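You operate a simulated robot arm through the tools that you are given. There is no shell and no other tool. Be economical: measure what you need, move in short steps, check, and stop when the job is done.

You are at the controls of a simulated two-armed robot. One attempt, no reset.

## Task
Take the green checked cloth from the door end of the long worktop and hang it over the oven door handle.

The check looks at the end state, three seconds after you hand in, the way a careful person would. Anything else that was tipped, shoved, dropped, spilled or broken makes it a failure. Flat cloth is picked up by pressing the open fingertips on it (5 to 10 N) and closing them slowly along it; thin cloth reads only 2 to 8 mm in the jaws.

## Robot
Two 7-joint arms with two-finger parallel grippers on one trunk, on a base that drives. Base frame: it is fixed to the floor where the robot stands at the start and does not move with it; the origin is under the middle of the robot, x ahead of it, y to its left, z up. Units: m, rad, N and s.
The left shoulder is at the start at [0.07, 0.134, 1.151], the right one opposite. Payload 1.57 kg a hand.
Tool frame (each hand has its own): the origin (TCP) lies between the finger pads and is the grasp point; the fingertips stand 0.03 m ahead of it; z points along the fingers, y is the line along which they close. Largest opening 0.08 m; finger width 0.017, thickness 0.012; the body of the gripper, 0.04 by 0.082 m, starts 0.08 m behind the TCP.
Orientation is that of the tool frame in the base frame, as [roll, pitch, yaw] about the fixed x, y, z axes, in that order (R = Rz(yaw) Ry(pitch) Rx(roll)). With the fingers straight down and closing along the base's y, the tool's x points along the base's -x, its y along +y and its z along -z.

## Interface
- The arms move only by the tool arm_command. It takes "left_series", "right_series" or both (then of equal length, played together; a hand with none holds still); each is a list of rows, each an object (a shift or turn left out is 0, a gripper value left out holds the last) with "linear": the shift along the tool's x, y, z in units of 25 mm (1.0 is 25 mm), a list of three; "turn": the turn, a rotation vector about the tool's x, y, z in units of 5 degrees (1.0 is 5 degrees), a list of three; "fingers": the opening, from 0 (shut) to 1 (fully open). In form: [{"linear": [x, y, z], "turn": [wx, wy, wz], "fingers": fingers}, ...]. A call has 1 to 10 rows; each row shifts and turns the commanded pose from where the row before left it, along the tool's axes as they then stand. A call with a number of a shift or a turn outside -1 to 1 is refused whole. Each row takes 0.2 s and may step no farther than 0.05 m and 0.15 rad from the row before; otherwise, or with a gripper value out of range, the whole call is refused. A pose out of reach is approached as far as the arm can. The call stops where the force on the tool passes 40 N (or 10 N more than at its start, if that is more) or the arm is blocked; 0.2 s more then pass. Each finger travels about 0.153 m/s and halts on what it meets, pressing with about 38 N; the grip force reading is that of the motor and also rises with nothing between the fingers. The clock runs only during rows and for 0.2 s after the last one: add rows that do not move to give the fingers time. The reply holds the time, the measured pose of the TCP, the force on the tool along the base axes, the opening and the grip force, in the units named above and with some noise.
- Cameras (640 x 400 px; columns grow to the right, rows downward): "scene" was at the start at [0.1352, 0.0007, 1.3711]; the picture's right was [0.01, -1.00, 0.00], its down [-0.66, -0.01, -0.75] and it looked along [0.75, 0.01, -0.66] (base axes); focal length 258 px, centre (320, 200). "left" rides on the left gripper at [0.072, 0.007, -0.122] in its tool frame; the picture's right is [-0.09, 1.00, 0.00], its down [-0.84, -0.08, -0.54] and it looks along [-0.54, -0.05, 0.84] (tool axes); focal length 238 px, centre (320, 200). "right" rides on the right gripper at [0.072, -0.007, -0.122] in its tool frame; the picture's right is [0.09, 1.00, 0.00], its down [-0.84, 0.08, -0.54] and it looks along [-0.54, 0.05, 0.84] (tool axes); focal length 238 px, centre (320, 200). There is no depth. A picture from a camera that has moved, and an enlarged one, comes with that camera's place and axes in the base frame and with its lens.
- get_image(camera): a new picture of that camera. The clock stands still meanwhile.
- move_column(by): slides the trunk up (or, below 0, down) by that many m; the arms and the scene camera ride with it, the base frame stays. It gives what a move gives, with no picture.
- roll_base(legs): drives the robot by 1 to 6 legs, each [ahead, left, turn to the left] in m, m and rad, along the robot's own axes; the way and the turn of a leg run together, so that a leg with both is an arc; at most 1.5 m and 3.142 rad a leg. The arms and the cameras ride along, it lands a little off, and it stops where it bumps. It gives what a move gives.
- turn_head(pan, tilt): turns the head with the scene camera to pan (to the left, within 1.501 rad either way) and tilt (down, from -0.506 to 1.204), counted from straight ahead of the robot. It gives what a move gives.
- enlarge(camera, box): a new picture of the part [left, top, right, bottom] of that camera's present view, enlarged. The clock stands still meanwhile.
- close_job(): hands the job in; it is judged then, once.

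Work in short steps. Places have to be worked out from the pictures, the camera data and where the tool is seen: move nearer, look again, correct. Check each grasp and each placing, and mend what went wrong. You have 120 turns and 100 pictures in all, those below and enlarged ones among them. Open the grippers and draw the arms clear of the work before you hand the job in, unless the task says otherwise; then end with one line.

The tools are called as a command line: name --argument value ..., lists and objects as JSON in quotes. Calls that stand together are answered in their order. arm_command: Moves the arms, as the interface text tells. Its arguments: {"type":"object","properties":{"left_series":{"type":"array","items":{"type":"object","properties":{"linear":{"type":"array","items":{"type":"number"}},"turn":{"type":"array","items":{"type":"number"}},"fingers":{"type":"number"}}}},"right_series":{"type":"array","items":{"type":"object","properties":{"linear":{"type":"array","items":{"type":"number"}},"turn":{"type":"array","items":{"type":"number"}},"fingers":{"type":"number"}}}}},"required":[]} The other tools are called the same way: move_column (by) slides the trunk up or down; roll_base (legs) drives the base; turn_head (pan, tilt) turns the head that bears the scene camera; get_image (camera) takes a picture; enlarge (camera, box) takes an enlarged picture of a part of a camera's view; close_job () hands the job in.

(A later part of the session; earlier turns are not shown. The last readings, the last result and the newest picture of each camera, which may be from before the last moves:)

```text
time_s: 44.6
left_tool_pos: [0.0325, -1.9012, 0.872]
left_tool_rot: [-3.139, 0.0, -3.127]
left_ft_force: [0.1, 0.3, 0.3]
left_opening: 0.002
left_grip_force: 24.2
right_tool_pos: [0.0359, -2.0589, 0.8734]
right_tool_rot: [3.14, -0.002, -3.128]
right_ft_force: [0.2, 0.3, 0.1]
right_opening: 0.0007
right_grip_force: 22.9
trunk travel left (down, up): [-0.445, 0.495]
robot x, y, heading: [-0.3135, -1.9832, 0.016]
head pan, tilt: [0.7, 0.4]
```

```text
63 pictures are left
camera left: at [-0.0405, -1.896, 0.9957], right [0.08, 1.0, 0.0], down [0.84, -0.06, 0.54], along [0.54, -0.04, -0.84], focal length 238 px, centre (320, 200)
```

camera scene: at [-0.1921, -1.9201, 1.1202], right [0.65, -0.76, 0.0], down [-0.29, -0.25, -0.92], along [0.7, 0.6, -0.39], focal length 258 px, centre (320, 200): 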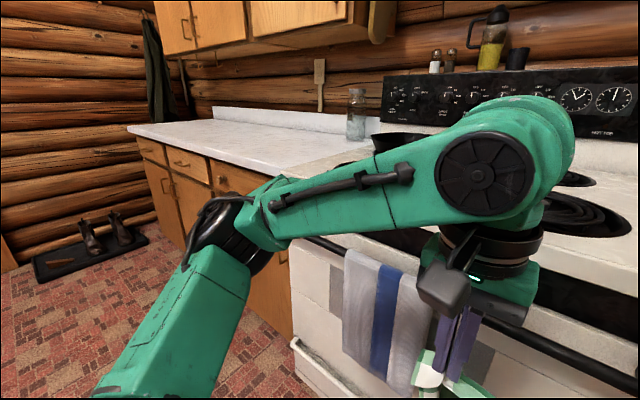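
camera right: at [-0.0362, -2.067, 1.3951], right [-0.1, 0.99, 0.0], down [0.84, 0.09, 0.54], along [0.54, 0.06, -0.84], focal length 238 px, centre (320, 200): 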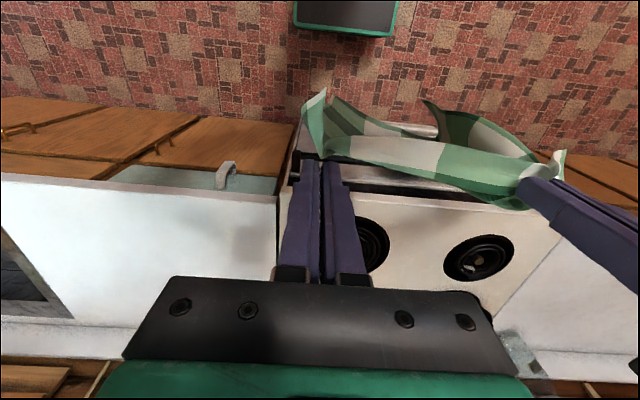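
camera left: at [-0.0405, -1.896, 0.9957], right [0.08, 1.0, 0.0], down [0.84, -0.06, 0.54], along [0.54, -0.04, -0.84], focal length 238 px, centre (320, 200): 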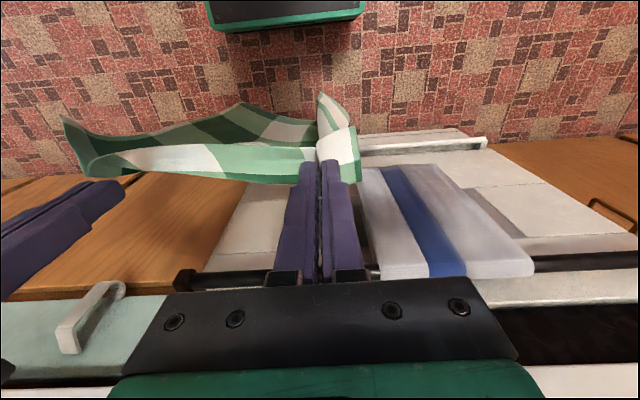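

Bar triangulates well: z≈0.78, x≈0.22, right end y≈−2.10; the towel's right edge y≈−1.847. I look at the bar end to judge the gap to the door.

get_image --camera "right"

turn_head --pan -0.5 --tilt 0.6

get_image --camera "scene"

```text
62 pictures are left
camera right: at [-0.0363, -2.067, 0.9951], right [-0.1, 0.99, 0.0], down [0.84, 0.09, 0.54], along [0.54, 0.06, -0.84], focal length 238 px, centre (320, 200)
```

right: 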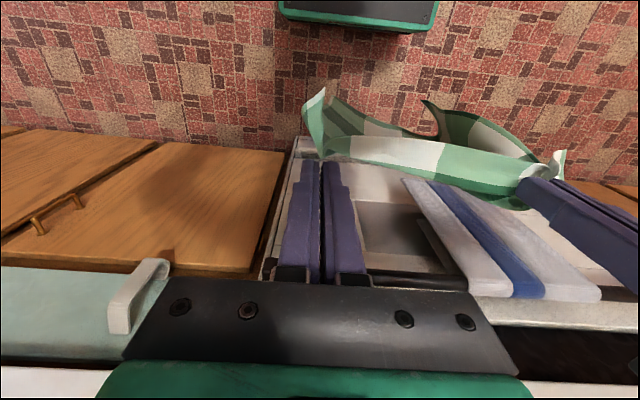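

```text
time_s: 46.0
left_tool_pos: [0.0325, -1.9016, 0.8725]
left_tool_rot: [-3.138, -0.001, -3.126]
left_ft_force: [0.3, -0.8, -0.3]
left_opening: 0.0016
left_grip_force: 23.2
right_tool_pos: [0.0361, -2.0584, 0.8721]
right_tool_rot: [3.141, -0.002, -3.13]
right_ft_force: [-0.7, 0.1, 1.4]
right_opening: 0.001
right_grip_force: 23.5
trunk travel left (down, up): [-0.445, 0.495]
robot x, y, heading: [-0.3139, -1.9814, 0.008]
head pan, tilt: [-0.499, 0.6]
```

```text
61 pictures are left
camera scene: at [-0.184, -2.022, 1.1019], right [-0.47, -0.88, 0.0], down [-0.5, 0.26, -0.83], along [0.73, -0.38, -0.56], focal length 258 px, centre (320, 200)
```

scene: 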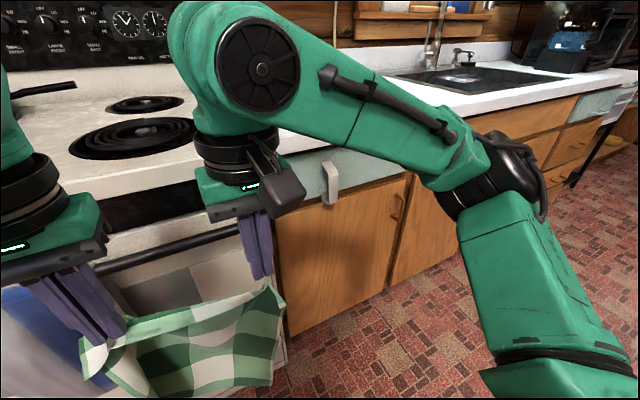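

Now I raise the trunk, narrow the hands to ~0.115 m, then drive nearer.

move_column --by 0.4

move_column --by 0.06

roll_base --legs '[[0.1, 0, -0.01]]'

turn_head --pan 0 --tilt 0.9

```text
time_s: 49.8
left_tool_pos: [0.0317, -1.9018, 1.2722]
left_tool_rot: [-3.139, -0.002, -3.126]
left_ft_force: [-0.5, -1.1, 0.3]
left_opening: 0.0017
left_grip_force: 24.0
right_tool_pos: [0.0352, -2.058, 1.2727]
right_tool_rot: [3.14, -0.001, -3.128]
right_ft_force: [-0.3, 0.6, -0.1]
right_opening: 0.0012
right_grip_force: 23.5
trunk travel left (down, up): [-0.845, 0.095]
robot x, y, heading: [-0.3146, -1.9829, 0.016]
head pan, tilt: [-0.499, 0.6]
```

```text
time_s: 50.8
left_tool_pos: [0.0321, -1.9023, 1.3318]
left_tool_rot: [-3.138, 0.001, -3.125]
left_ft_force: [-0.7, -0.7, 0.0]
left_opening: 0.0019
left_grip_force: 24.1
right_tool_pos: [0.0364, -2.0591, 1.3327]
right_tool_rot: [3.14, -0.002, -3.129]
right_ft_force: [-0.5, -0.7, 0.1]
right_opening: 0.001
right_grip_force: 23.7
trunk travel left (down, up): [-0.905, 0.035]
robot x, y, heading: [-0.3132, -1.978, 0.013]
head pan, tilt: [-0.499, 0.6]
```

```text
time_s: 52.0
left_tool_pos: [0.1242, -1.9051, 1.3347]
left_tool_rot: [-3.137, 0.006, -3.137]
left_ft_force: [-0.5, -0.7, -0.2]
left_opening: 0.002
left_grip_force: 24.0
right_tool_pos: [0.1268, -2.0623, 1.3356]
right_tool_rot: [3.14, 0.004, -3.138]
right_ft_force: [-0.4, 0.5, -0.3]
right_opening: 0.0009
right_grip_force: 22.9
trunk travel left (down, up): [-0.905, 0.035]
robot x, y, heading: [-0.2173, -1.9792, 0.0]
head pan, tilt: [-0.499, 0.6]
```

```text
time_s: 52.9
left_tool_pos: [0.1331, -1.9039, 1.3321]
left_tool_rot: [-3.138, -0.002, -3.137]
left_ft_force: [0.5, -0.6, -1.0]
left_opening: 0.0019
left_grip_force: 23.7
right_tool_pos: [0.1361, -2.0611, 1.333]
right_tool_rot: [3.138, -0.002, -3.138]
right_ft_force: [-0.4, 1.1, -0.2]
right_opening: 0.0011
right_grip_force: 23.6
trunk travel left (down, up): [-0.905, 0.035]
robot x, y, heading: [-0.2184, -1.9807, 0.001]
head pan, tilt: [0.0, 0.901]
```

I move the hands forward over the gap line (x≈0.25) and inward.

arm_command --left_series '[{"linear": [-0.78, -0.173, 0]}, {"linear": [-0.78, -0.173, 0]}, {"linear": [-0.78, -0.173, 0]}, {"linear": [-0.78, -0.173, 0]}, {"linear": [-0.78, -0.173, 0]}, {"linear": [-0.78, -0.173, 0]}, {}, {}, {}]' --right_series '[{"linear": [-0.76, 0.107, 0]}, {"linear": [-0.76, 0.107, 0]}, {"linear": [-0.76, 0.107, 0]}, {"linear": [-0.76, 0.107, 0]}, {"linear": [-0.76, 0.107, 0]}, {"linear": [-0.76, 0.107, 0]}, {}, {}, {}]'

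get_image --camera "scene"

get_image --camera "left"

get_image --camera "right"

```text
time_s: 54.9
left_tool_pos: [0.2489, -1.9302, 1.3316]
left_tool_rot: [-3.138, 0.0, -3.139]
left_ft_force: [-0.2, -0.2, 0.3]
left_opening: 0.0018
left_grip_force: 23.6
right_tool_pos: [0.2486, -2.0446, 1.3317]
right_tool_rot: [3.141, 0.0, -3.138]
right_ft_force: [1.8, -0.5, 0.9]
right_opening: 0.001
right_grip_force: 23.0
trunk travel left (down, up): [-0.905, 0.035]
robot x, y, heading: [-0.2129, -1.9823, 0.006]
head pan, tilt: [0.0, 0.901]
```

```text
60 pictures are left
camera scene: at [-0.0868, -1.9803, 1.537], right [0.0, -1.0, 0.0], down [-0.78, 0.0, -0.62], along [0.62, 0.0, -0.78], focal length 258 px, centre (320, 200)
```

scene: 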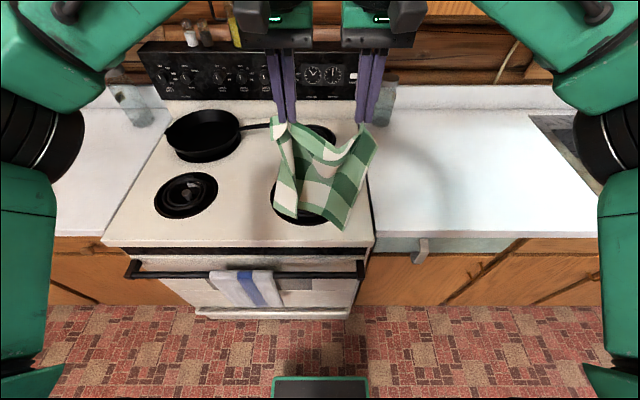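

```text
59 pictures are left
camera left: at [0.1762, -1.924, 1.4549], right [0.09, 1.0, 0.0], down [0.84, -0.07, 0.54], along [0.54, -0.05, -0.84], focal length 238 px, centre (320, 200)
```

left: 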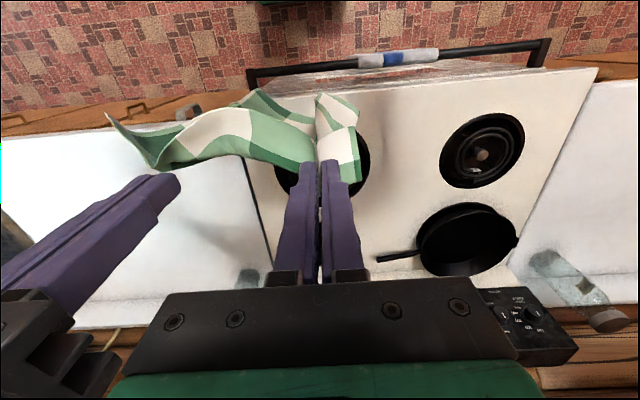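

```text
58 pictures are left
camera right: at [0.177, -2.0517, 1.4543], right [-0.09, 1.0, 0.0], down [0.84, 0.08, 0.54], along [0.54, 0.05, -0.84], focal length 238 px, centre (320, 200)
```

right: 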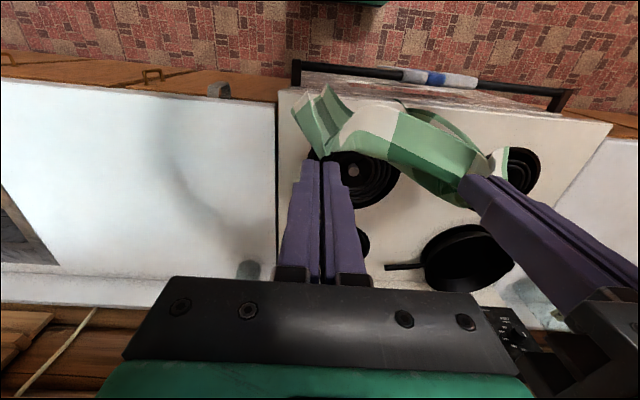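

Geometry confirmed: bar x≈0.22, cooktop edge x≈0.27. I widen the hands a little to flatten the cloth and lower until its hem is just above the bar.

arm_command --left_series '[{"linear": [0, 0.72, 0]}, {}]' --right_series '[{"linear": [0, -0.28, 0]}, {}]'

move_column --by -0.17

get_image --camera "scene"

get_image --camera "left"

get_image --camera "right"

```text
time_s: 55.5
left_tool_pos: [0.2493, -1.9126, 1.3317]
left_tool_rot: [-3.139, 0.0, -3.138]
left_ft_force: [-0.1, -0.2, -0.9]
left_opening: 0.0016
left_grip_force: 23.9
right_tool_pos: [0.249, -2.0518, 1.3324]
right_tool_rot: [3.141, -0.003, -3.138]
right_ft_force: [-0.5, 0.4, 0.0]
right_opening: 0.0009
right_grip_force: 23.0
trunk travel left (down, up): [-0.905, 0.035]
robot x, y, heading: [-0.2161, -1.9767, 0.005]
head pan, tilt: [0.0, 0.901]
```

```text
time_s: 57.4
left_tool_pos: [0.2489, -1.9131, 1.1611]
left_tool_rot: [-3.138, 0.001, -3.139]
left_ft_force: [0.6, 0.3, 0.7]
left_opening: 0.0019
left_grip_force: 23.2
right_tool_pos: [0.2489, -2.0506, 1.1629]
right_tool_rot: [3.141, -0.002, -3.138]
right_ft_force: [-0.5, -0.3, 0.0]
right_opening: 0.0012
right_grip_force: 22.7
trunk travel left (down, up): [-0.735, 0.205]
robot x, y, heading: [-0.2144, -1.9824, 0.003]
head pan, tilt: [0.0, 0.901]
```

```text
57 pictures are left
camera scene: at [-0.0877, -1.9802, 1.3671], right [0.0, -1.0, 0.0], down [-0.78, 0.0, -0.62], along [0.62, 0.0, -0.78], focal length 258 px, centre (320, 200)
```

scene: 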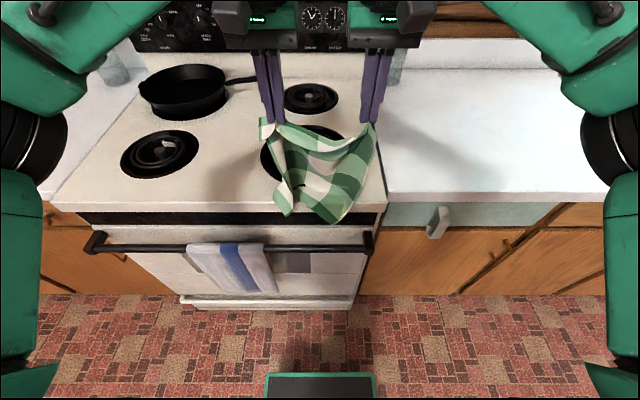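

```text
56 pictures are left
camera left: at [0.1754, -1.9067, 1.2845], right [0.09, 1.0, 0.0], down [0.84, -0.07, 0.54], along [0.54, -0.05, -0.84], focal length 238 px, centre (320, 200)
```

left: 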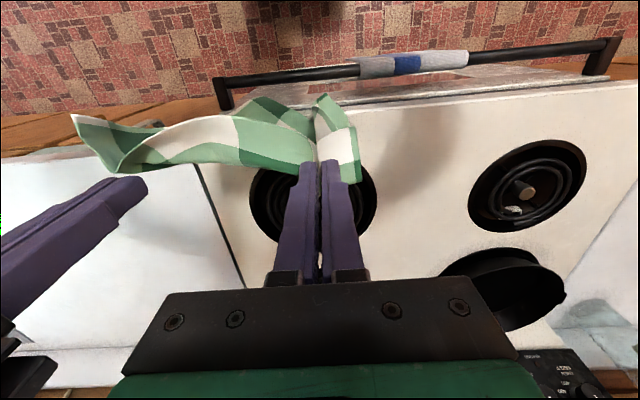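

```text
55 pictures are left
camera right: at [0.176, -2.0588, 1.2846], right [-0.09, 1.0, 0.0], down [0.84, 0.08, 0.54], along [0.54, 0.05, -0.84], focal length 238 px, centre (320, 200)
```

right: 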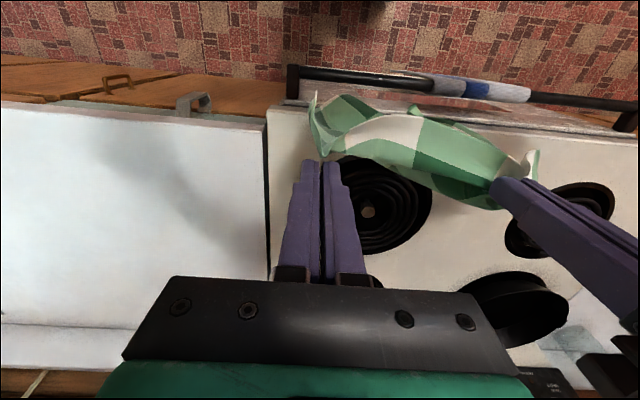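

enlarge --camera "scene" --box '[230, 90, 430, 265]'

enlarge --camera "left" --box '[60, 30, 380, 230]'

```text
2.29 times, centred on (330, 178) of scene
camera zoom: at [-0.0877, -1.9802, 1.3671], right [0.0, -1.0, 0.0], down [-0.78, 0.0, -0.62], along [0.62, 0.0, -0.78], focal length 590 px, centre (297, 251)
```

zoom: 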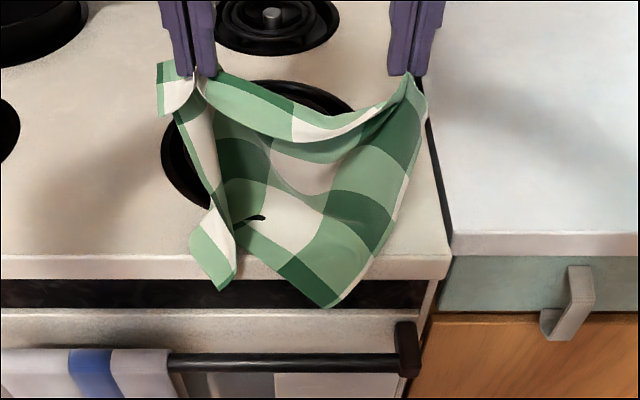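

```text
2.00 times, centred on (220, 130) of left
camera zoom: at [0.1754, -1.9067, 1.2845], right [0.09, 1.0, 0.0], down [0.84, -0.07, 0.54], along [0.54, -0.05, -0.84], focal length 477 px, centre (520, 340)
```

zoom: 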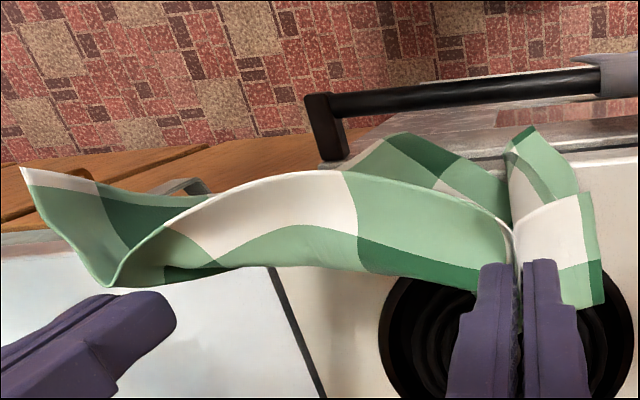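

The hem already hangs in front of the cooktop edge and above/behind the bar, while the middle billows onto the burner. I widen slightly and lower further in steps, watching the hem relative to the bar.

arm_command --left_series '[{"linear": [0.12, 0.4, -0.4]}, {"linear": [0.12, 0, -0.4]}, {}, {}]' --right_series '[{"linear": [0.12, -0.25, -0.4]}, {"linear": [0.12, 0, -0.4]}, {}, {}]'

move_column --by -0.06

enlarge --camera "scene" --box '[230, 90, 430, 265]'

enlarge --camera "left" --box '[60, 30, 380, 230]'

```text
time_s: 58.4
left_tool_pos: [0.243, -1.9027, 1.1807]
left_tool_rot: [-3.137, 0.001, -3.139]
left_ft_force: [0.1, 0.0, -0.2]
left_opening: 0.0019
left_grip_force: 23.5
right_tool_pos: [0.2433, -2.0565, 1.1829]
right_tool_rot: [3.14, -0.002, -3.139]
right_ft_force: [0.2, 1.1, -0.2]
right_opening: 0.0011
right_grip_force: 23.2
trunk travel left (down, up): [-0.735, 0.205]
robot x, y, heading: [-0.2108, -1.9811, 0.004]
head pan, tilt: [0.0, 0.901]
```

```text
time_s: 59.4
left_tool_pos: [0.243, -1.9023, 1.1211]
left_tool_rot: [-3.139, 0.0, -3.138]
left_ft_force: [-0.9, 0.7, -0.3]
left_opening: 0.0018
left_grip_force: 23.0
right_tool_pos: [0.2427, -2.0576, 1.1227]
right_tool_rot: [3.139, 0.001, -3.139]
right_ft_force: [-0.3, -0.7, 0.2]
right_opening: 0.0007
right_grip_force: 22.9
trunk travel left (down, up): [-0.675, 0.265]
robot x, y, heading: [-0.2172, -1.9816, 0.003]
head pan, tilt: [0.0, 0.901]
```

```text
2.29 times, centred on (330, 178) of scene
camera zoom: at [-0.0878, -1.9802, 1.3071], right [0.0, -1.0, 0.0], down [-0.78, 0.0, -0.62], along [0.62, 0.0, -0.78], focal length 590 px, centre (297, 251)
```

zoom: 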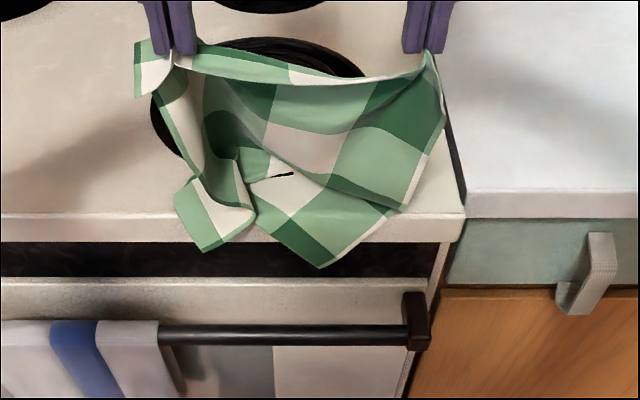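

```text
2.00 times, centred on (220, 130) of left
camera zoom: at [0.1694, -1.8964, 1.2442], right [0.09, 1.0, 0.0], down [0.84, -0.07, 0.54], along [0.54, -0.05, -0.84], focal length 477 px, centre (520, 340)
```

zoom: 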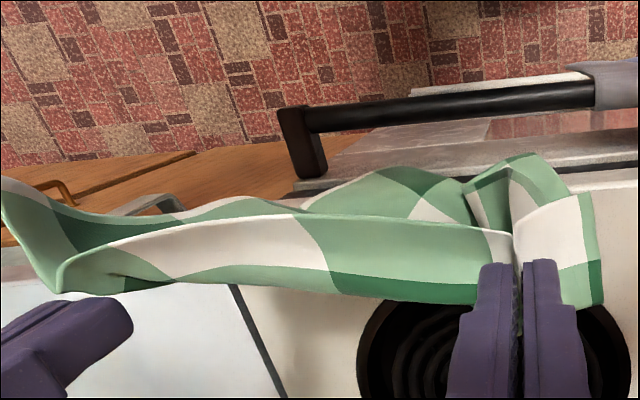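

The hem sits on the cooktop edge rather than dropping in the gap. Better plan: lay the hem end on the cooktop, draw the cloth over the bar and down in front, then the tail slides off the edge behind the bar. I raise and go forward first.

move_column --by 0.13

arm_command --left_series '[{"linear": [-0.7, 0, 0]}, {"linear": [-0.7, 0, 0]}, {"linear": [-0.7, 0, 0]}, {"linear": [-0.7, 0, 0]}, {"linear": [-0.7, 0, 0]}, {}, {}, {}]' --right_series '[{"linear": [-0.7, 0, 0]}, {"linear": [-0.7, 0, 0]}, {"linear": [-0.7, 0, 0]}, {"linear": [-0.7, 0, 0]}, {"linear": [-0.7, 0, 0]}, {}, {}, {}]'

get_image --camera "scene"

```text
time_s: 61.0
left_tool_pos: [0.2435, -1.9033, 1.2516]
left_tool_rot: [-3.137, -0.001, -3.137]
left_ft_force: [-0.4, -0.1, -0.7]
left_opening: 0.0017
left_grip_force: 23.5
right_tool_pos: [0.2436, -2.0567, 1.2526]
right_tool_rot: [3.139, -0.001, -3.139]
right_ft_force: [-0.6, 0.2, -0.2]
right_opening: 0.0013
right_grip_force: 23.2
trunk travel left (down, up): [-0.805, 0.135]
robot x, y, heading: [-0.2158, -1.9802, 0.004]
head pan, tilt: [0.0, 0.901]
```

```text
time_s: 62.8
left_tool_pos: [0.33, -1.901, 1.2515]
left_tool_rot: [-3.138, 0.0, -3.138]
left_ft_force: [-0.3, 0.5, -0.2]
left_opening: 0.0019
left_grip_force: 23.8
right_tool_pos: [0.3305, -2.0569, 1.2523]
right_tool_rot: [3.14, -0.002, -3.139]
right_ft_force: [0.5, 0.1, 0.3]
right_opening: 0.001
right_grip_force: 23.4
trunk travel left (down, up): [-0.805, 0.135]
robot x, y, heading: [-0.2143, -1.9767, 0.005]
head pan, tilt: [0.0, 0.901]
```

```text
50 pictures are left
camera scene: at [-0.0869, -1.9802, 1.437], right [0.0, -1.0, 0.0], down [-0.78, 0.0, -0.62], along [0.62, 0.0, -0.78], focal length 258 px, centre (320, 200)
```

scene: 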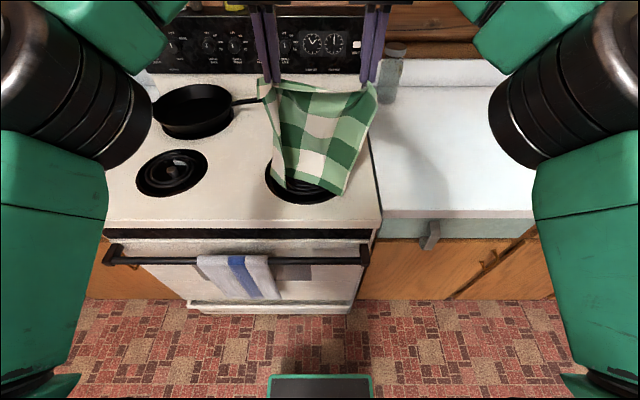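

The cloth hangs flat with hem at ≈0.93. I lay the hem onto the cooktop and draw the hands back and down.

arm_command --left_series '[{"linear": [0, 0, 1]}, {"linear": [0.87, 0, 0.5]}, {"linear": [0.87, 0, 0.6]}, {"linear": [0.87, 0, 0.67]}, {"linear": [0.87, 0, 0.67]}, {"linear": [0.87, 0, 0.67]}, {"linear": [0.87, 0, 0.67]}, {}]' --right_series '[{"linear": [0, 0, 1]}, {"linear": [0.87, 0, 0.5]}, {"linear": [0.87, 0, 0.6]}, {"linear": [0.87, 0, 0.67]}, {"linear": [0.87, 0, 0.67]}, {"linear": [0.87, 0, 0.67]}, {"linear": [0.87, 0, 0.67]}, {}]'

get_image --camera "scene"

```text
time_s: 64.6
left_tool_pos: [0.1997, -1.9033, 1.1318]
left_tool_rot: [-3.137, -0.001, -3.137]
left_ft_force: [0.4, 0.6, -0.2]
left_opening: 0.002
left_grip_force: 24.2
right_tool_pos: [0.1998, -2.0576, 1.1322]
right_tool_rot: [3.141, -0.002, -3.141]
right_ft_force: [0.4, -0.3, -0.4]
right_opening: 0.001
right_grip_force: 22.9
trunk travel left (down, up): [-0.805, 0.135]
robot x, y, heading: [-0.2146, -1.9819, -0.002]
head pan, tilt: [0.0, 0.901]
```

```text
49 pictures are left
camera scene: at [-0.0873, -1.9802, 1.4371], right [0.0, -1.0, 0.0], down [-0.78, 0.0, -0.62], along [0.62, 0.0, -0.78], focal length 258 px, centre (320, 200)
```

scene: 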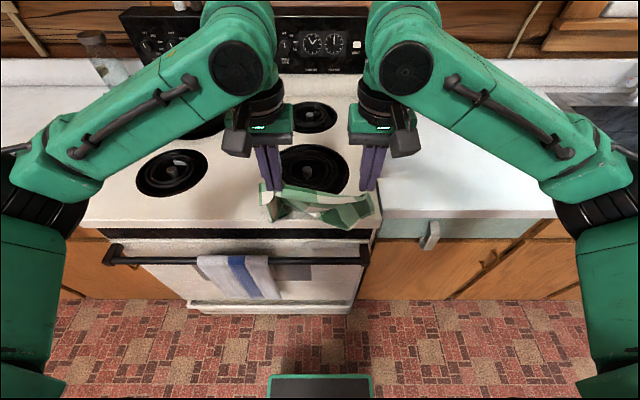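

get_image --camera "left"

enlarge --camera "scene" --box '[230, 130, 430, 255]'

```text
48 pictures are left
camera left: at [0.1267, -1.8964, 1.2553], right [0.09, 1.0, 0.0], down [0.84, -0.07, 0.54], along [0.54, -0.05, -0.84], focal length 238 px, centre (320, 200)
```

left: 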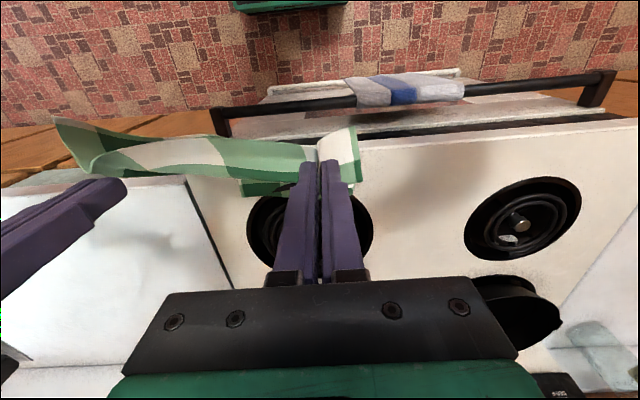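

```text
3.20 times, centred on (330, 192) of scene
camera zoom: at [-0.0873, -1.9802, 1.4371], right [0.0, -1.0, 0.0], down [-0.78, 0.0, -0.62], along [0.62, 0.0, -0.78], focal length 826 px, centre (288, 224)
```

zoom: 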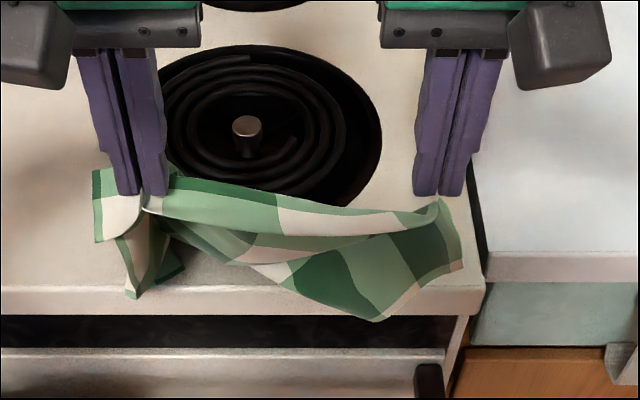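

The hem lies on the cooktop at x≈0.32. I continue drawing back and down in front of the bar.

arm_command --left_series '[{"linear": [1, 0, 0.8]}, {"linear": [1, 0, 0.8]}, {"linear": [1, 0, 0.8]}, {"linear": [1, 0, 0.8]}, {"linear": [0.1, 0, 1]}, {"linear": [0.1, 0, 0.6]}, {}]' --right_series '[{"linear": [1, 0, 0.8]}, {"linear": [1, 0, 0.8]}, {"linear": [1, 0, 0.8]}, {"linear": [1, 0, 0.8]}, {"linear": [0.1, 0, 1]}, {"linear": [0.1, 0, 0.6]}, {}]'

get_image --camera "scene"

get_image --camera "left"

```text
time_s: 66.2
left_tool_pos: [0.0994, -1.9025, 1.0298]
left_tool_rot: [-3.14, -0.001, -3.137]
left_ft_force: [0.3, -0.1, -0.9]
left_opening: 0.0019
left_grip_force: 23.9
left hand out of reach, approached as far as the arm can: row 5, 6
right_tool_pos: [0.0979, -2.0434, 1.0229]
right_tool_rot: [3.14, 0.0, -3.137]
right_ft_force: [0.6, -1.5, 0.2]
right_opening: 0.0009
right_grip_force: 23.0
right hand out of reach, approached as far as the arm can: row 5
trunk travel left (down, up): [-0.805, 0.135]
robot x, y, heading: [-0.2116, -1.9804, 0.002]
head pan, tilt: [0.0, 0.901]
```

```text
46 pictures are left
camera scene: at [-0.0886, -1.9803, 1.4372], right [0.0, -1.0, 0.0], down [-0.78, 0.0, -0.62], along [0.62, 0.0, -0.78], focal length 258 px, centre (320, 200)
```

scene: 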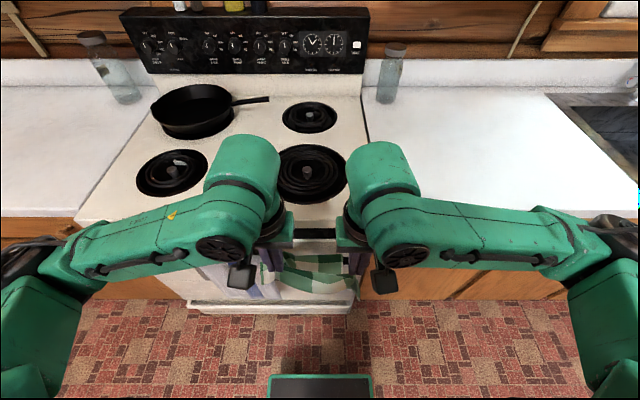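

```text
45 pictures are left
camera left: at [0.0271, -1.8956, 1.153], right [0.09, 1.0, 0.0], down [0.84, -0.07, 0.54], along [0.54, -0.05, -0.84], focal length 238 px, centre (320, 200)
```

left: 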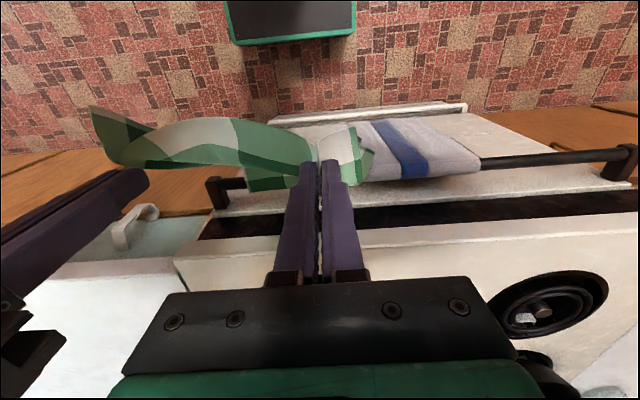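

The hem seems to have slid off the cooktop. I look closer.

enlarge --camera "scene" --box '[200, 210, 400, 335]'

enlarge --camera "left" --box '[80, 80, 400, 280]'

enlarge --camera "right" --box '[240, 60, 560, 260]'

```text
3.20 times, centred on (300, 272) of scene
camera zoom: at [-0.0886, -1.9803, 1.4372], right [0.0, -1.0, 0.0], down [-0.78, 0.0, -0.62], along [0.62, 0.0, -0.78], focal length 826 px, centre (384, -32)
```

zoom: 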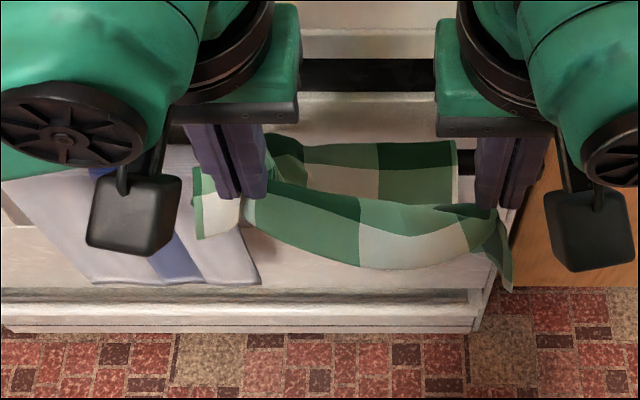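

```text
2.00 times, centred on (240, 180) of left
camera zoom: at [0.0271, -1.8956, 1.153], right [0.09, 1.0, 0.0], down [0.84, -0.07, 0.54], along [0.54, -0.05, -0.84], focal length 477 px, centre (480, 240)
```

zoom: 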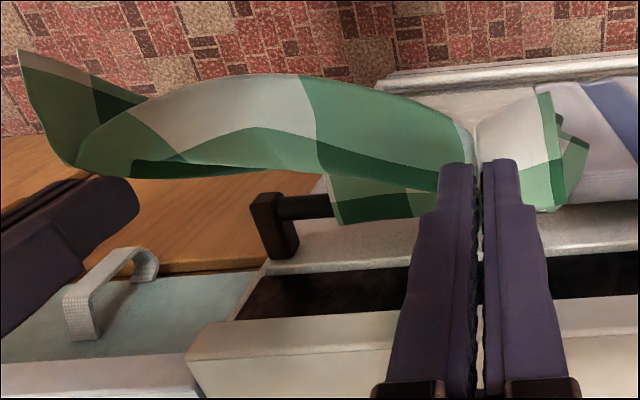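

```text
2.00 times, centred on (400, 160) of right
camera zoom: at [0.0255, -2.0505, 1.1447], right [-0.09, 1.0, 0.0], down [0.84, 0.08, 0.54], along [0.54, 0.05, -0.84], focal length 477 px, centre (160, 280)
```

zoom: 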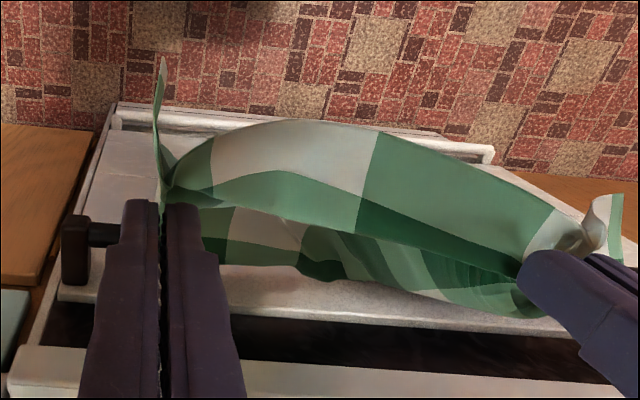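

The cloth hangs across the bar top with only its hem there, not secure. I'll retry the direct drop: lift, restore hand spacing so the cloth is flat, and position its plane at x≈0.245 in the gap.

arm_command --left_series '[{"linear": [0, 0, -1]}, {"linear": [0, 0, -1]}, {"linear": [0, 0, -1]}, {"linear": [0, 0, -1]}, {"linear": [0, 0, -1]}, {}]' --right_series '[{"linear": [0, 0, -1]}, {"linear": [0, 0, -1]}, {"linear": [0, 0, -1]}, {"linear": [0, 0, -1]}, {"linear": [0, 0, -1]}, {}]'

move_column --by 0.13

```text
time_s: 67.6
left_tool_pos: [0.1007, -1.9019, 1.154]
left_tool_rot: [-3.136, -0.001, -3.137]
left_ft_force: [0.6, -0.8, 1.0]
left_opening: 0.002
left_grip_force: 23.3
right_tool_pos: [0.0985, -2.0433, 1.1482]
right_tool_rot: [3.139, -0.005, -3.138]
right_ft_force: [-0.6, -0.4, 0.8]
right_opening: 0.0011
right_grip_force: 22.9
trunk travel left (down, up): [-0.805, 0.135]
robot x, y, heading: [-0.2139, -1.9777, 0.0]
head pan, tilt: [0.0, 0.901]
```

```text
time_s: 69.2
left_tool_pos: [0.1009, -1.9012, 1.2846]
left_tool_rot: [-3.138, 0.0, -3.135]
left_ft_force: [0.3, -0.9, -0.7]
left_opening: 0.0019
left_grip_force: 23.6
right_tool_pos: [0.0982, -2.0435, 1.2772]
right_tool_rot: [3.139, -0.003, -3.138]
right_ft_force: [0.7, 0.3, -0.4]
right_opening: 0.0009
right_grip_force: 23.2
trunk travel left (down, up): [-0.935, 0.005]
robot x, y, heading: [-0.2128, -1.9806, 0.003]
head pan, tilt: [0.0, 0.901]
```

I move forward to x≈0.245 with the hands level and 0.157 apart.

arm_command --left_series '[{"linear": [-0.96, 0, -0.04]}, {"linear": [-0.96, 0, -0.04]}, {"linear": [-0.96, 0, -0.04]}, {"linear": [-0.96, 0, -0.04]}, {"linear": [-0.96, 0, -0.04]}, {"linear": [-0.96, 0, -0.04]}, {}, {}, {}, {}]' --right_series '[{"linear": [-0.98, -0.1, -0.087]}, {"linear": [-0.98, -0.1, -0.087]}, {"linear": [-0.98, -0.1, -0.087]}, {"linear": [-0.98, -0.1, -0.087]}, {"linear": [-0.98, -0.1, -0.087]}, {"linear": [-0.98, -0.1, -0.087]}, {}, {}, {}, {}]'

get_image --camera "scene"

get_image --camera "left"

```text
time_s: 71.4
left_tool_pos: [0.2466, -1.902, 1.2898]
left_tool_rot: [-3.14, 0.0, -3.138]
left_ft_force: [0.0, 0.4, 0.2]
left_opening: 0.0018
left_grip_force: 24.6
right_tool_pos: [0.2443, -2.0606, 1.2889]
right_tool_rot: [3.14, -0.001, -3.138]
right_ft_force: [0.7, 1.1, 0.0]
right_opening: 0.0012
right_grip_force: 22.7
trunk travel left (down, up): [-0.935, 0.005]
robot x, y, heading: [-0.2149, -1.9766, 0.006]
head pan, tilt: [0.0, 0.901]
```

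```text
41 pictures are left
camera scene: at [-0.0874, -1.9803, 1.5671], right [0.0, -1.0, 0.0], down [-0.78, 0.0, -0.62], along [0.62, 0.0, -0.78], focal length 258 px, centre (320, 200)
```

scene: 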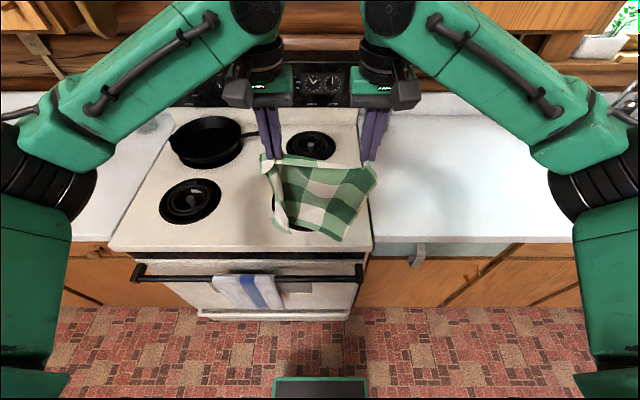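

```text
40 pictures are left
camera left: at [0.1734, -1.8951, 1.4131], right [0.09, 1.0, 0.0], down [0.84, -0.07, 0.54], along [0.54, -0.05, -0.84], focal length 238 px, centre (320, 200)
```

left: 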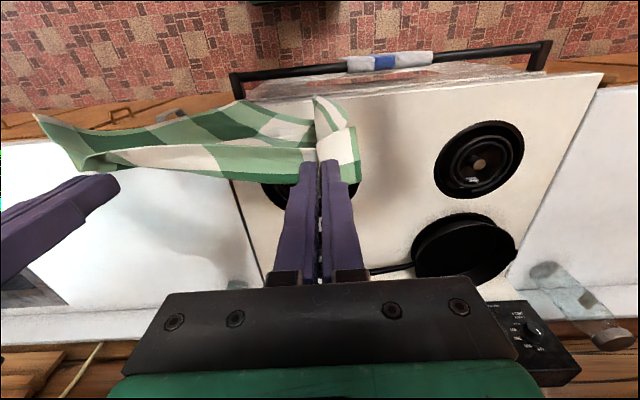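

The hem sits approximately in the gap plane. I lower 0.1 and look.

move_column --by -0.09

enlarge --camera "scene" --box '[220, 120, 420, 295]'

enlarge --camera "right" --box '[240, 40, 560, 240]'

```text
time_s: 72.6
left_tool_pos: [0.2455, -1.9013, 1.1989]
left_tool_rot: [-3.138, 0.0, -3.136]
left_ft_force: [-0.3, 0.2, 0.7]
left_opening: 0.0018
left_grip_force: 23.6
right_tool_pos: [0.2433, -2.06, 1.1997]
right_tool_rot: [3.14, -0.003, -3.138]
right_ft_force: [-0.5, 0.7, 0.1]
right_opening: 0.001
right_grip_force: 22.9
trunk travel left (down, up): [-0.845, 0.095]
robot x, y, heading: [-0.2119, -1.9812, 0.006]
head pan, tilt: [0.0, 0.901]
```

```text
2.29 times, centred on (320, 208) of scene
camera zoom: at [-0.0875, -1.9802, 1.4771], right [0.0, -1.0, 0.0], down [-0.78, 0.0, -0.62], along [0.62, 0.0, -0.78], focal length 590 px, centre (320, 183)
```

zoom: 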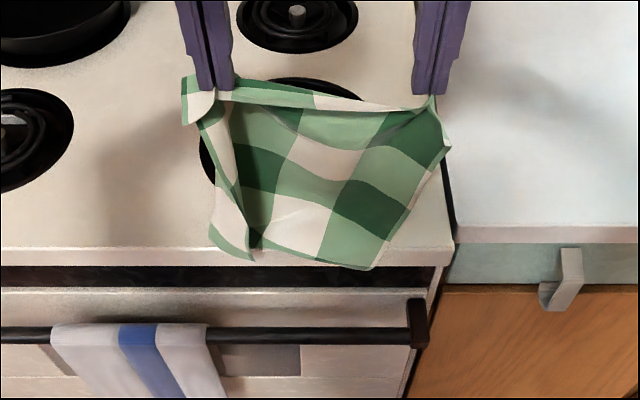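

```text
2.00 times, centred on (400, 140) of right
camera zoom: at [0.1711, -2.0679, 1.3218], right [-0.09, 1.0, 0.0], down [0.84, 0.08, 0.54], along [0.54, 0.05, -0.84], focal length 477 px, centre (160, 320)
```

zoom: 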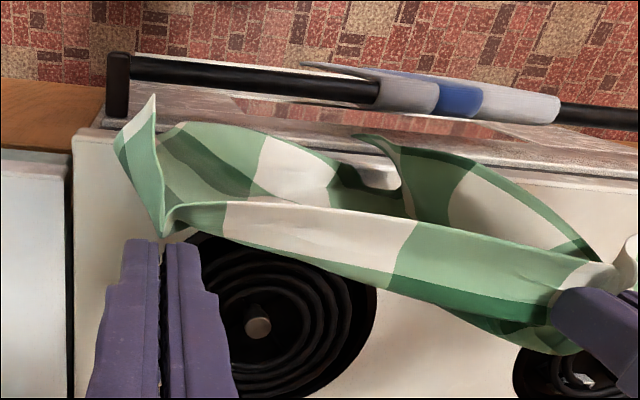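

The hem's waves are about as wide as the gap, so a straight drop won't work cleanly. I'll do the lay-and-draw again with more cloth on the cooktop and less sag: raise, go to x≈0.42.

move_column --by 0.09

arm_command --left_series '[{"linear": [-1, 0, 0]}, {"linear": [-1, 0, 0]}, {"linear": [-1, 0, 0]}, {"linear": [-1, 0, 0]}, {"linear": [-1, 0, 0]}, {"linear": [-1, 0, 0]}, {"linear": [-1, 0, 0]}, {}, {}, {}]' --right_series '[{"linear": [-1, 0, 0]}, {"linear": [-1, 0, 0]}, {"linear": [-1, 0, 0]}, {"linear": [-1, 0, 0]}, {"linear": [-1, 0, 0]}, {"linear": [-1, 0, 0]}, {"linear": [-1, 0, 0]}, {}, {}, {}]'

arm_command --left_series '[{"linear": [0, 0, 0.8]}, {"linear": [0, 0, 0.8]}, {"linear": [0.9, 0, 0.8]}, {"linear": [0.9, 0, 0.8]}, {"linear": [0.9, 0, 0.8]}, {"linear": [0.9, 0, 0.8]}, {}]' --right_series '[{"linear": [0, 0, 0.8]}, {"linear": [0, 0, 0.8]}, {"linear": [0.9, 0, 0.8]}, {"linear": [0.9, 0, 0.8]}, {"linear": [0.9, 0, 0.8]}, {"linear": [0.9, 0, 0.8]}, {}]'

get_image --camera "scene"

```text
time_s: 73.9
left_tool_pos: [0.2466, -1.9013, 1.2901]
left_tool_rot: [-3.137, 0.0, -3.137]
left_ft_force: [-0.3, -0.7, 0.4]
left_opening: 0.002
left_grip_force: 23.4
right_tool_pos: [0.243, -2.0595, 1.2899]
right_tool_rot: [3.141, -0.001, -3.14]
right_ft_force: [0.5, -0.4, 0.1]
right_opening: 0.001
right_grip_force: 23.0
trunk travel left (down, up): [-0.935, 0.005]
robot x, y, heading: [-0.2164, -1.9807, 0.003]
head pan, tilt: [0.0, 0.901]
```

```text
time_s: 76.1
left_tool_pos: [0.369, -1.8997, 1.2913]
left_tool_rot: [-3.137, 0.0, -3.138]
left_ft_force: [0.3, -1.2, 0.0]
left_opening: 0.0016
left_grip_force: 24.2
left hand out of reach, approached as far as the arm can: row 6, 7
right_tool_pos: [0.3735, -2.0597, 1.2881]
right_tool_rot: [3.141, -0.002, -3.139]
right_ft_force: [0.3, -0.9, 0.8]
right_opening: 0.0011
right_grip_force: 23.6
right hand out of reach, approached as far as the arm can: row 6, 7
trunk travel left (down, up): [-0.935, 0.005]
robot x, y, heading: [-0.2142, -1.9822, 0.003]
head pan, tilt: [0.0, 0.901]
```

```text
time_s: 77.7
left_tool_pos: [0.2812, -1.8996, 1.1689]
left_tool_rot: [-3.139, -0.001, -3.136]
left_ft_force: [-0.3, -0.7, 0.2]
left_opening: 0.0018
left_grip_force: 23.8
right_tool_pos: [0.2832, -2.0618, 1.1666]
right_tool_rot: [3.139, 0.0, -3.14]
right_ft_force: [0.1, -0.3, -0.4]
right_opening: 0.001
right_grip_force: 22.7
trunk travel left (down, up): [-0.935, 0.005]
robot x, y, heading: [-0.213, -1.9816, 0.004]
head pan, tilt: [0.0, 0.901]
```

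```text
37 pictures are left
camera scene: at [-0.0876, -1.9804, 1.5671], right [0.0, -1.0, 0.0], down [-0.78, 0.0, -0.62], along [0.62, 0.0, -0.78], focal length 258 px, centre (320, 200)
```

scene: 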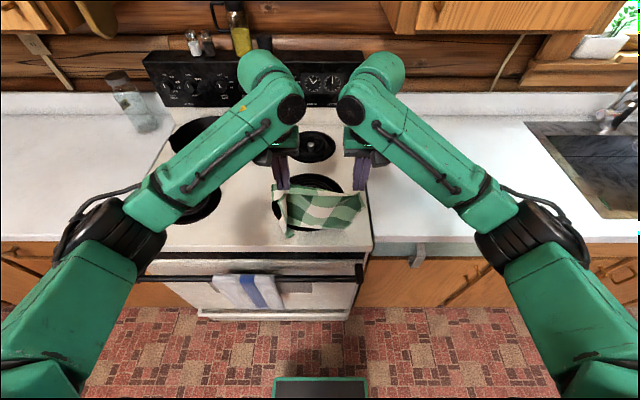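

Reach limited the lay to x≈0.37. I raise again, drive 0.10 nearer, and lay from x≈0.43.

arm_command --left_series '[{"linear": [0, 0, -1]}, {"linear": [0, 0, -1]}, {"linear": [0, 0, -1]}, {"linear": [0, 0, -1]}, {"linear": [0, 0, -0.9]}, {}]' --right_series '[{"linear": [0, 0, -1]}, {"linear": [0, 0, -1]}, {"linear": [0, 0, -1]}, {"linear": [0, 0, -1]}, {"linear": [0, 0, -0.9]}, {}]'

roll_base --legs '[[0.1, 0, 0]]'

arm_command --left_series '[{"linear": [-0.7, 0, 0]}, {"linear": [-0.7, 0, 0]}, {"linear": [-0.5, 0, 0]}, {}, {}, {}]' --right_series '[{"linear": [-0.7, 0, 0]}, {"linear": [-0.7, 0, 0]}, {"linear": [-0.5, 0, 0]}, {}, {}, {}]'

```text
time_s: 79.1
left_tool_pos: [0.2806, -1.9031, 1.2921]
left_tool_rot: [-3.139, 0.001, -3.135]
left_ft_force: [0.3, -0.9, 0.4]
left_opening: 0.0018
left_grip_force: 23.4
right_tool_pos: [0.2825, -2.0628, 1.2897]
right_tool_rot: [3.14, -0.003, -3.137]
right_ft_force: [-0.2, 0.7, -0.1]
right_opening: 0.0008
right_grip_force: 22.6
trunk travel left (down, up): [-0.935, 0.005]
robot x, y, heading: [-0.2152, -1.9796, 0.004]
head pan, tilt: [0.0, 0.901]
```

```text
time_s: 80.2
left_tool_pos: [0.3727, -1.9026, 1.2947]
left_tool_rot: [-3.139, 0.007, -3.138]
left_ft_force: [-1.1, 0.6, 0.1]
left_opening: 0.0017
left_grip_force: 23.1
right_tool_pos: [0.3748, -2.0625, 1.293]
right_tool_rot: [3.14, 0.004, -3.14]
right_ft_force: [-0.3, 1.5, 0.4]
right_opening: 0.0013
right_grip_force: 23.0
trunk travel left (down, up): [-0.935, 0.005]
robot x, y, heading: [-0.1164, -1.9816, -0.001]
head pan, tilt: [0.0, 0.901]
```

```text
time_s: 81.6
left_tool_pos: [0.4279, -1.9032, 1.2933]
left_tool_rot: [-3.139, 0.0, -3.14]
left_ft_force: [-0.2, 0.3, 0.3]
left_opening: 0.0016
left_grip_force: 23.7
right_tool_pos: [0.4312, -2.0631, 1.2906]
right_tool_rot: [3.14, 0.001, -3.138]
right_ft_force: [0.2, -0.4, -0.6]
right_opening: 0.0009
right_grip_force: 23.1
trunk travel left (down, up): [-0.935, 0.005]
robot x, y, heading: [-0.1164, -1.9818, 0.004]
head pan, tilt: [0.0, 0.901]
```

Hands at x≈0.43. I lay the hem and start drawing back, alternating arms and trunk.

arm_command --left_series '[{"linear": [0, 0, 0.9]}, {"linear": [0, 0, 0.9]}, {"linear": [0.9, 0, 0.75]}, {"linear": [0.9, 0, 0.75]}, {"linear": [0.9, 0, 0.75]}, {"linear": [0.9, 0, 0.75]}, {}]' --right_series '[{"linear": [0, 0, 0.9]}, {"linear": [0, 0, 0.9]}, {"linear": [0.9, 0, 0.75]}, {"linear": [0.9, 0, 0.75]}, {"linear": [0.9, 0, 0.75]}, {"linear": [0.9, 0, 0.75]}, {}]'

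move_column --by -0.06

arm_command --left_series '[{"linear": [0.9, 0, 0]}, {"linear": [0.9, 0, 0]}, {}]' --right_series '[{"linear": [0.9, 0, 0]}, {"linear": [0.9, 0, 0]}, {}]'

move_column --by -0.06

get_image --camera "scene"

get_image --camera "left"

```text
time_s: 83.2
left_tool_pos: [0.3381, -1.9019, 1.1712]
left_tool_rot: [-3.138, 0.002, -3.138]
left_ft_force: [0.5, -0.6, -0.4]
left_opening: 0.0016
left_grip_force: 23.6
right_tool_pos: [0.3402, -2.064, 1.1714]
right_tool_rot: [3.141, -0.001, -3.14]
right_ft_force: [0.4, 0.5, -0.1]
right_opening: 0.0012
right_grip_force: 23.0
trunk travel left (down, up): [-0.935, 0.005]
robot x, y, heading: [-0.1151, -1.978, 0.002]
head pan, tilt: [0.0, 0.901]
```

```text
time_s: 84.2
left_tool_pos: [0.3383, -1.902, 1.1122]
left_tool_rot: [-3.138, 0.001, -3.137]
left_ft_force: [-0.3, -0.6, -0.4]
left_opening: 0.0017
left_grip_force: 23.7
right_tool_pos: [0.3408, -2.0626, 1.111]
right_tool_rot: [3.14, 0.0, -3.14]
right_ft_force: [-0.3, 0.8, 0.8]
right_opening: 0.0011
right_grip_force: 23.1
trunk travel left (down, up): [-0.875, 0.065]
robot x, y, heading: [-0.1144, -1.9827, 0.002]
head pan, tilt: [0.0, 0.901]
```

```text
time_s: 85.0
left_tool_pos: [0.2941, -1.9024, 1.1111]
left_tool_rot: [-3.137, 0.0, -3.138]
left_ft_force: [0.0, 0.0, 0.7]
left_opening: 0.0019
left_grip_force: 23.6
right_tool_pos: [0.2963, -2.0626, 1.111]
right_tool_rot: [3.14, -0.001, -3.141]
right_ft_force: [0.4, 0.8, 0.7]
right_opening: 0.0012
right_grip_force: 23.7
trunk travel left (down, up): [-0.875, 0.065]
robot x, y, heading: [-0.1123, -1.9815, 0.004]
head pan, tilt: [0.0, 0.901]
```

```text
time_s: 86.0
left_tool_pos: [0.2923, -1.9013, 1.0522]
left_tool_rot: [-3.139, 0.001, -3.139]
left_ft_force: [-0.5, -0.8, -0.4]
left_opening: 0.002
left_grip_force: 23.8
right_tool_pos: [0.2959, -2.0626, 1.052]
right_tool_rot: [3.138, -0.001, -3.141]
right_ft_force: [-0.5, 1.0, -0.3]
right_opening: 0.0011
right_grip_force: 23.0
trunk travel left (down, up): [-0.815, 0.125]
robot x, y, heading: [-0.1142, -1.976, 0.004]
head pan, tilt: [0.0, 0.901]
```

```text
36 pictures are left
camera scene: at [0.0111, -1.9801, 1.4472], right [0.0, -1.0, 0.0], down [-0.78, 0.0, -0.62], along [0.62, 0.0, -0.78], focal length 258 px, centre (320, 200)
```

scene: 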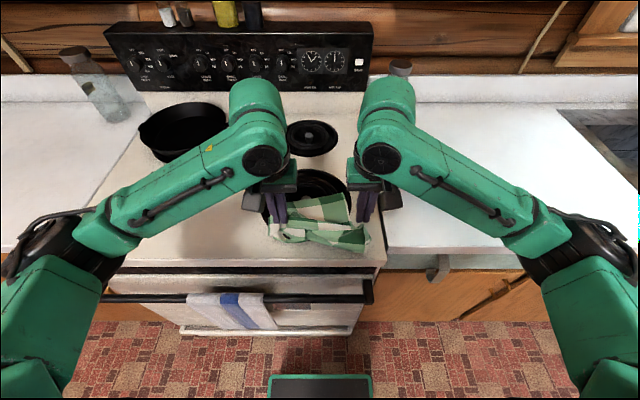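

```text
35 pictures are left
camera left: at [0.2197, -1.8956, 1.1745], right [0.09, 1.0, 0.0], down [0.84, -0.07, 0.54], along [0.54, -0.05, -0.84], focal length 238 px, centre (320, 200)
```

left: 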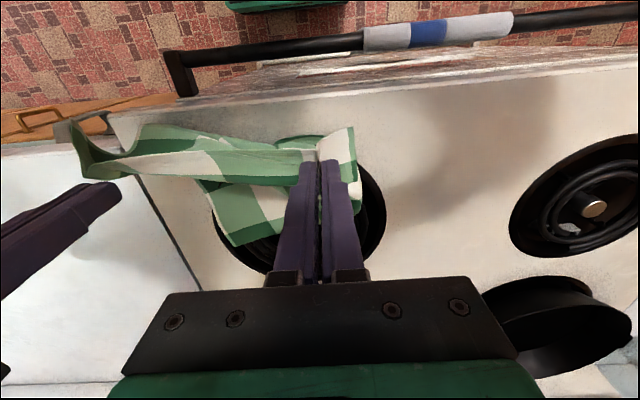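

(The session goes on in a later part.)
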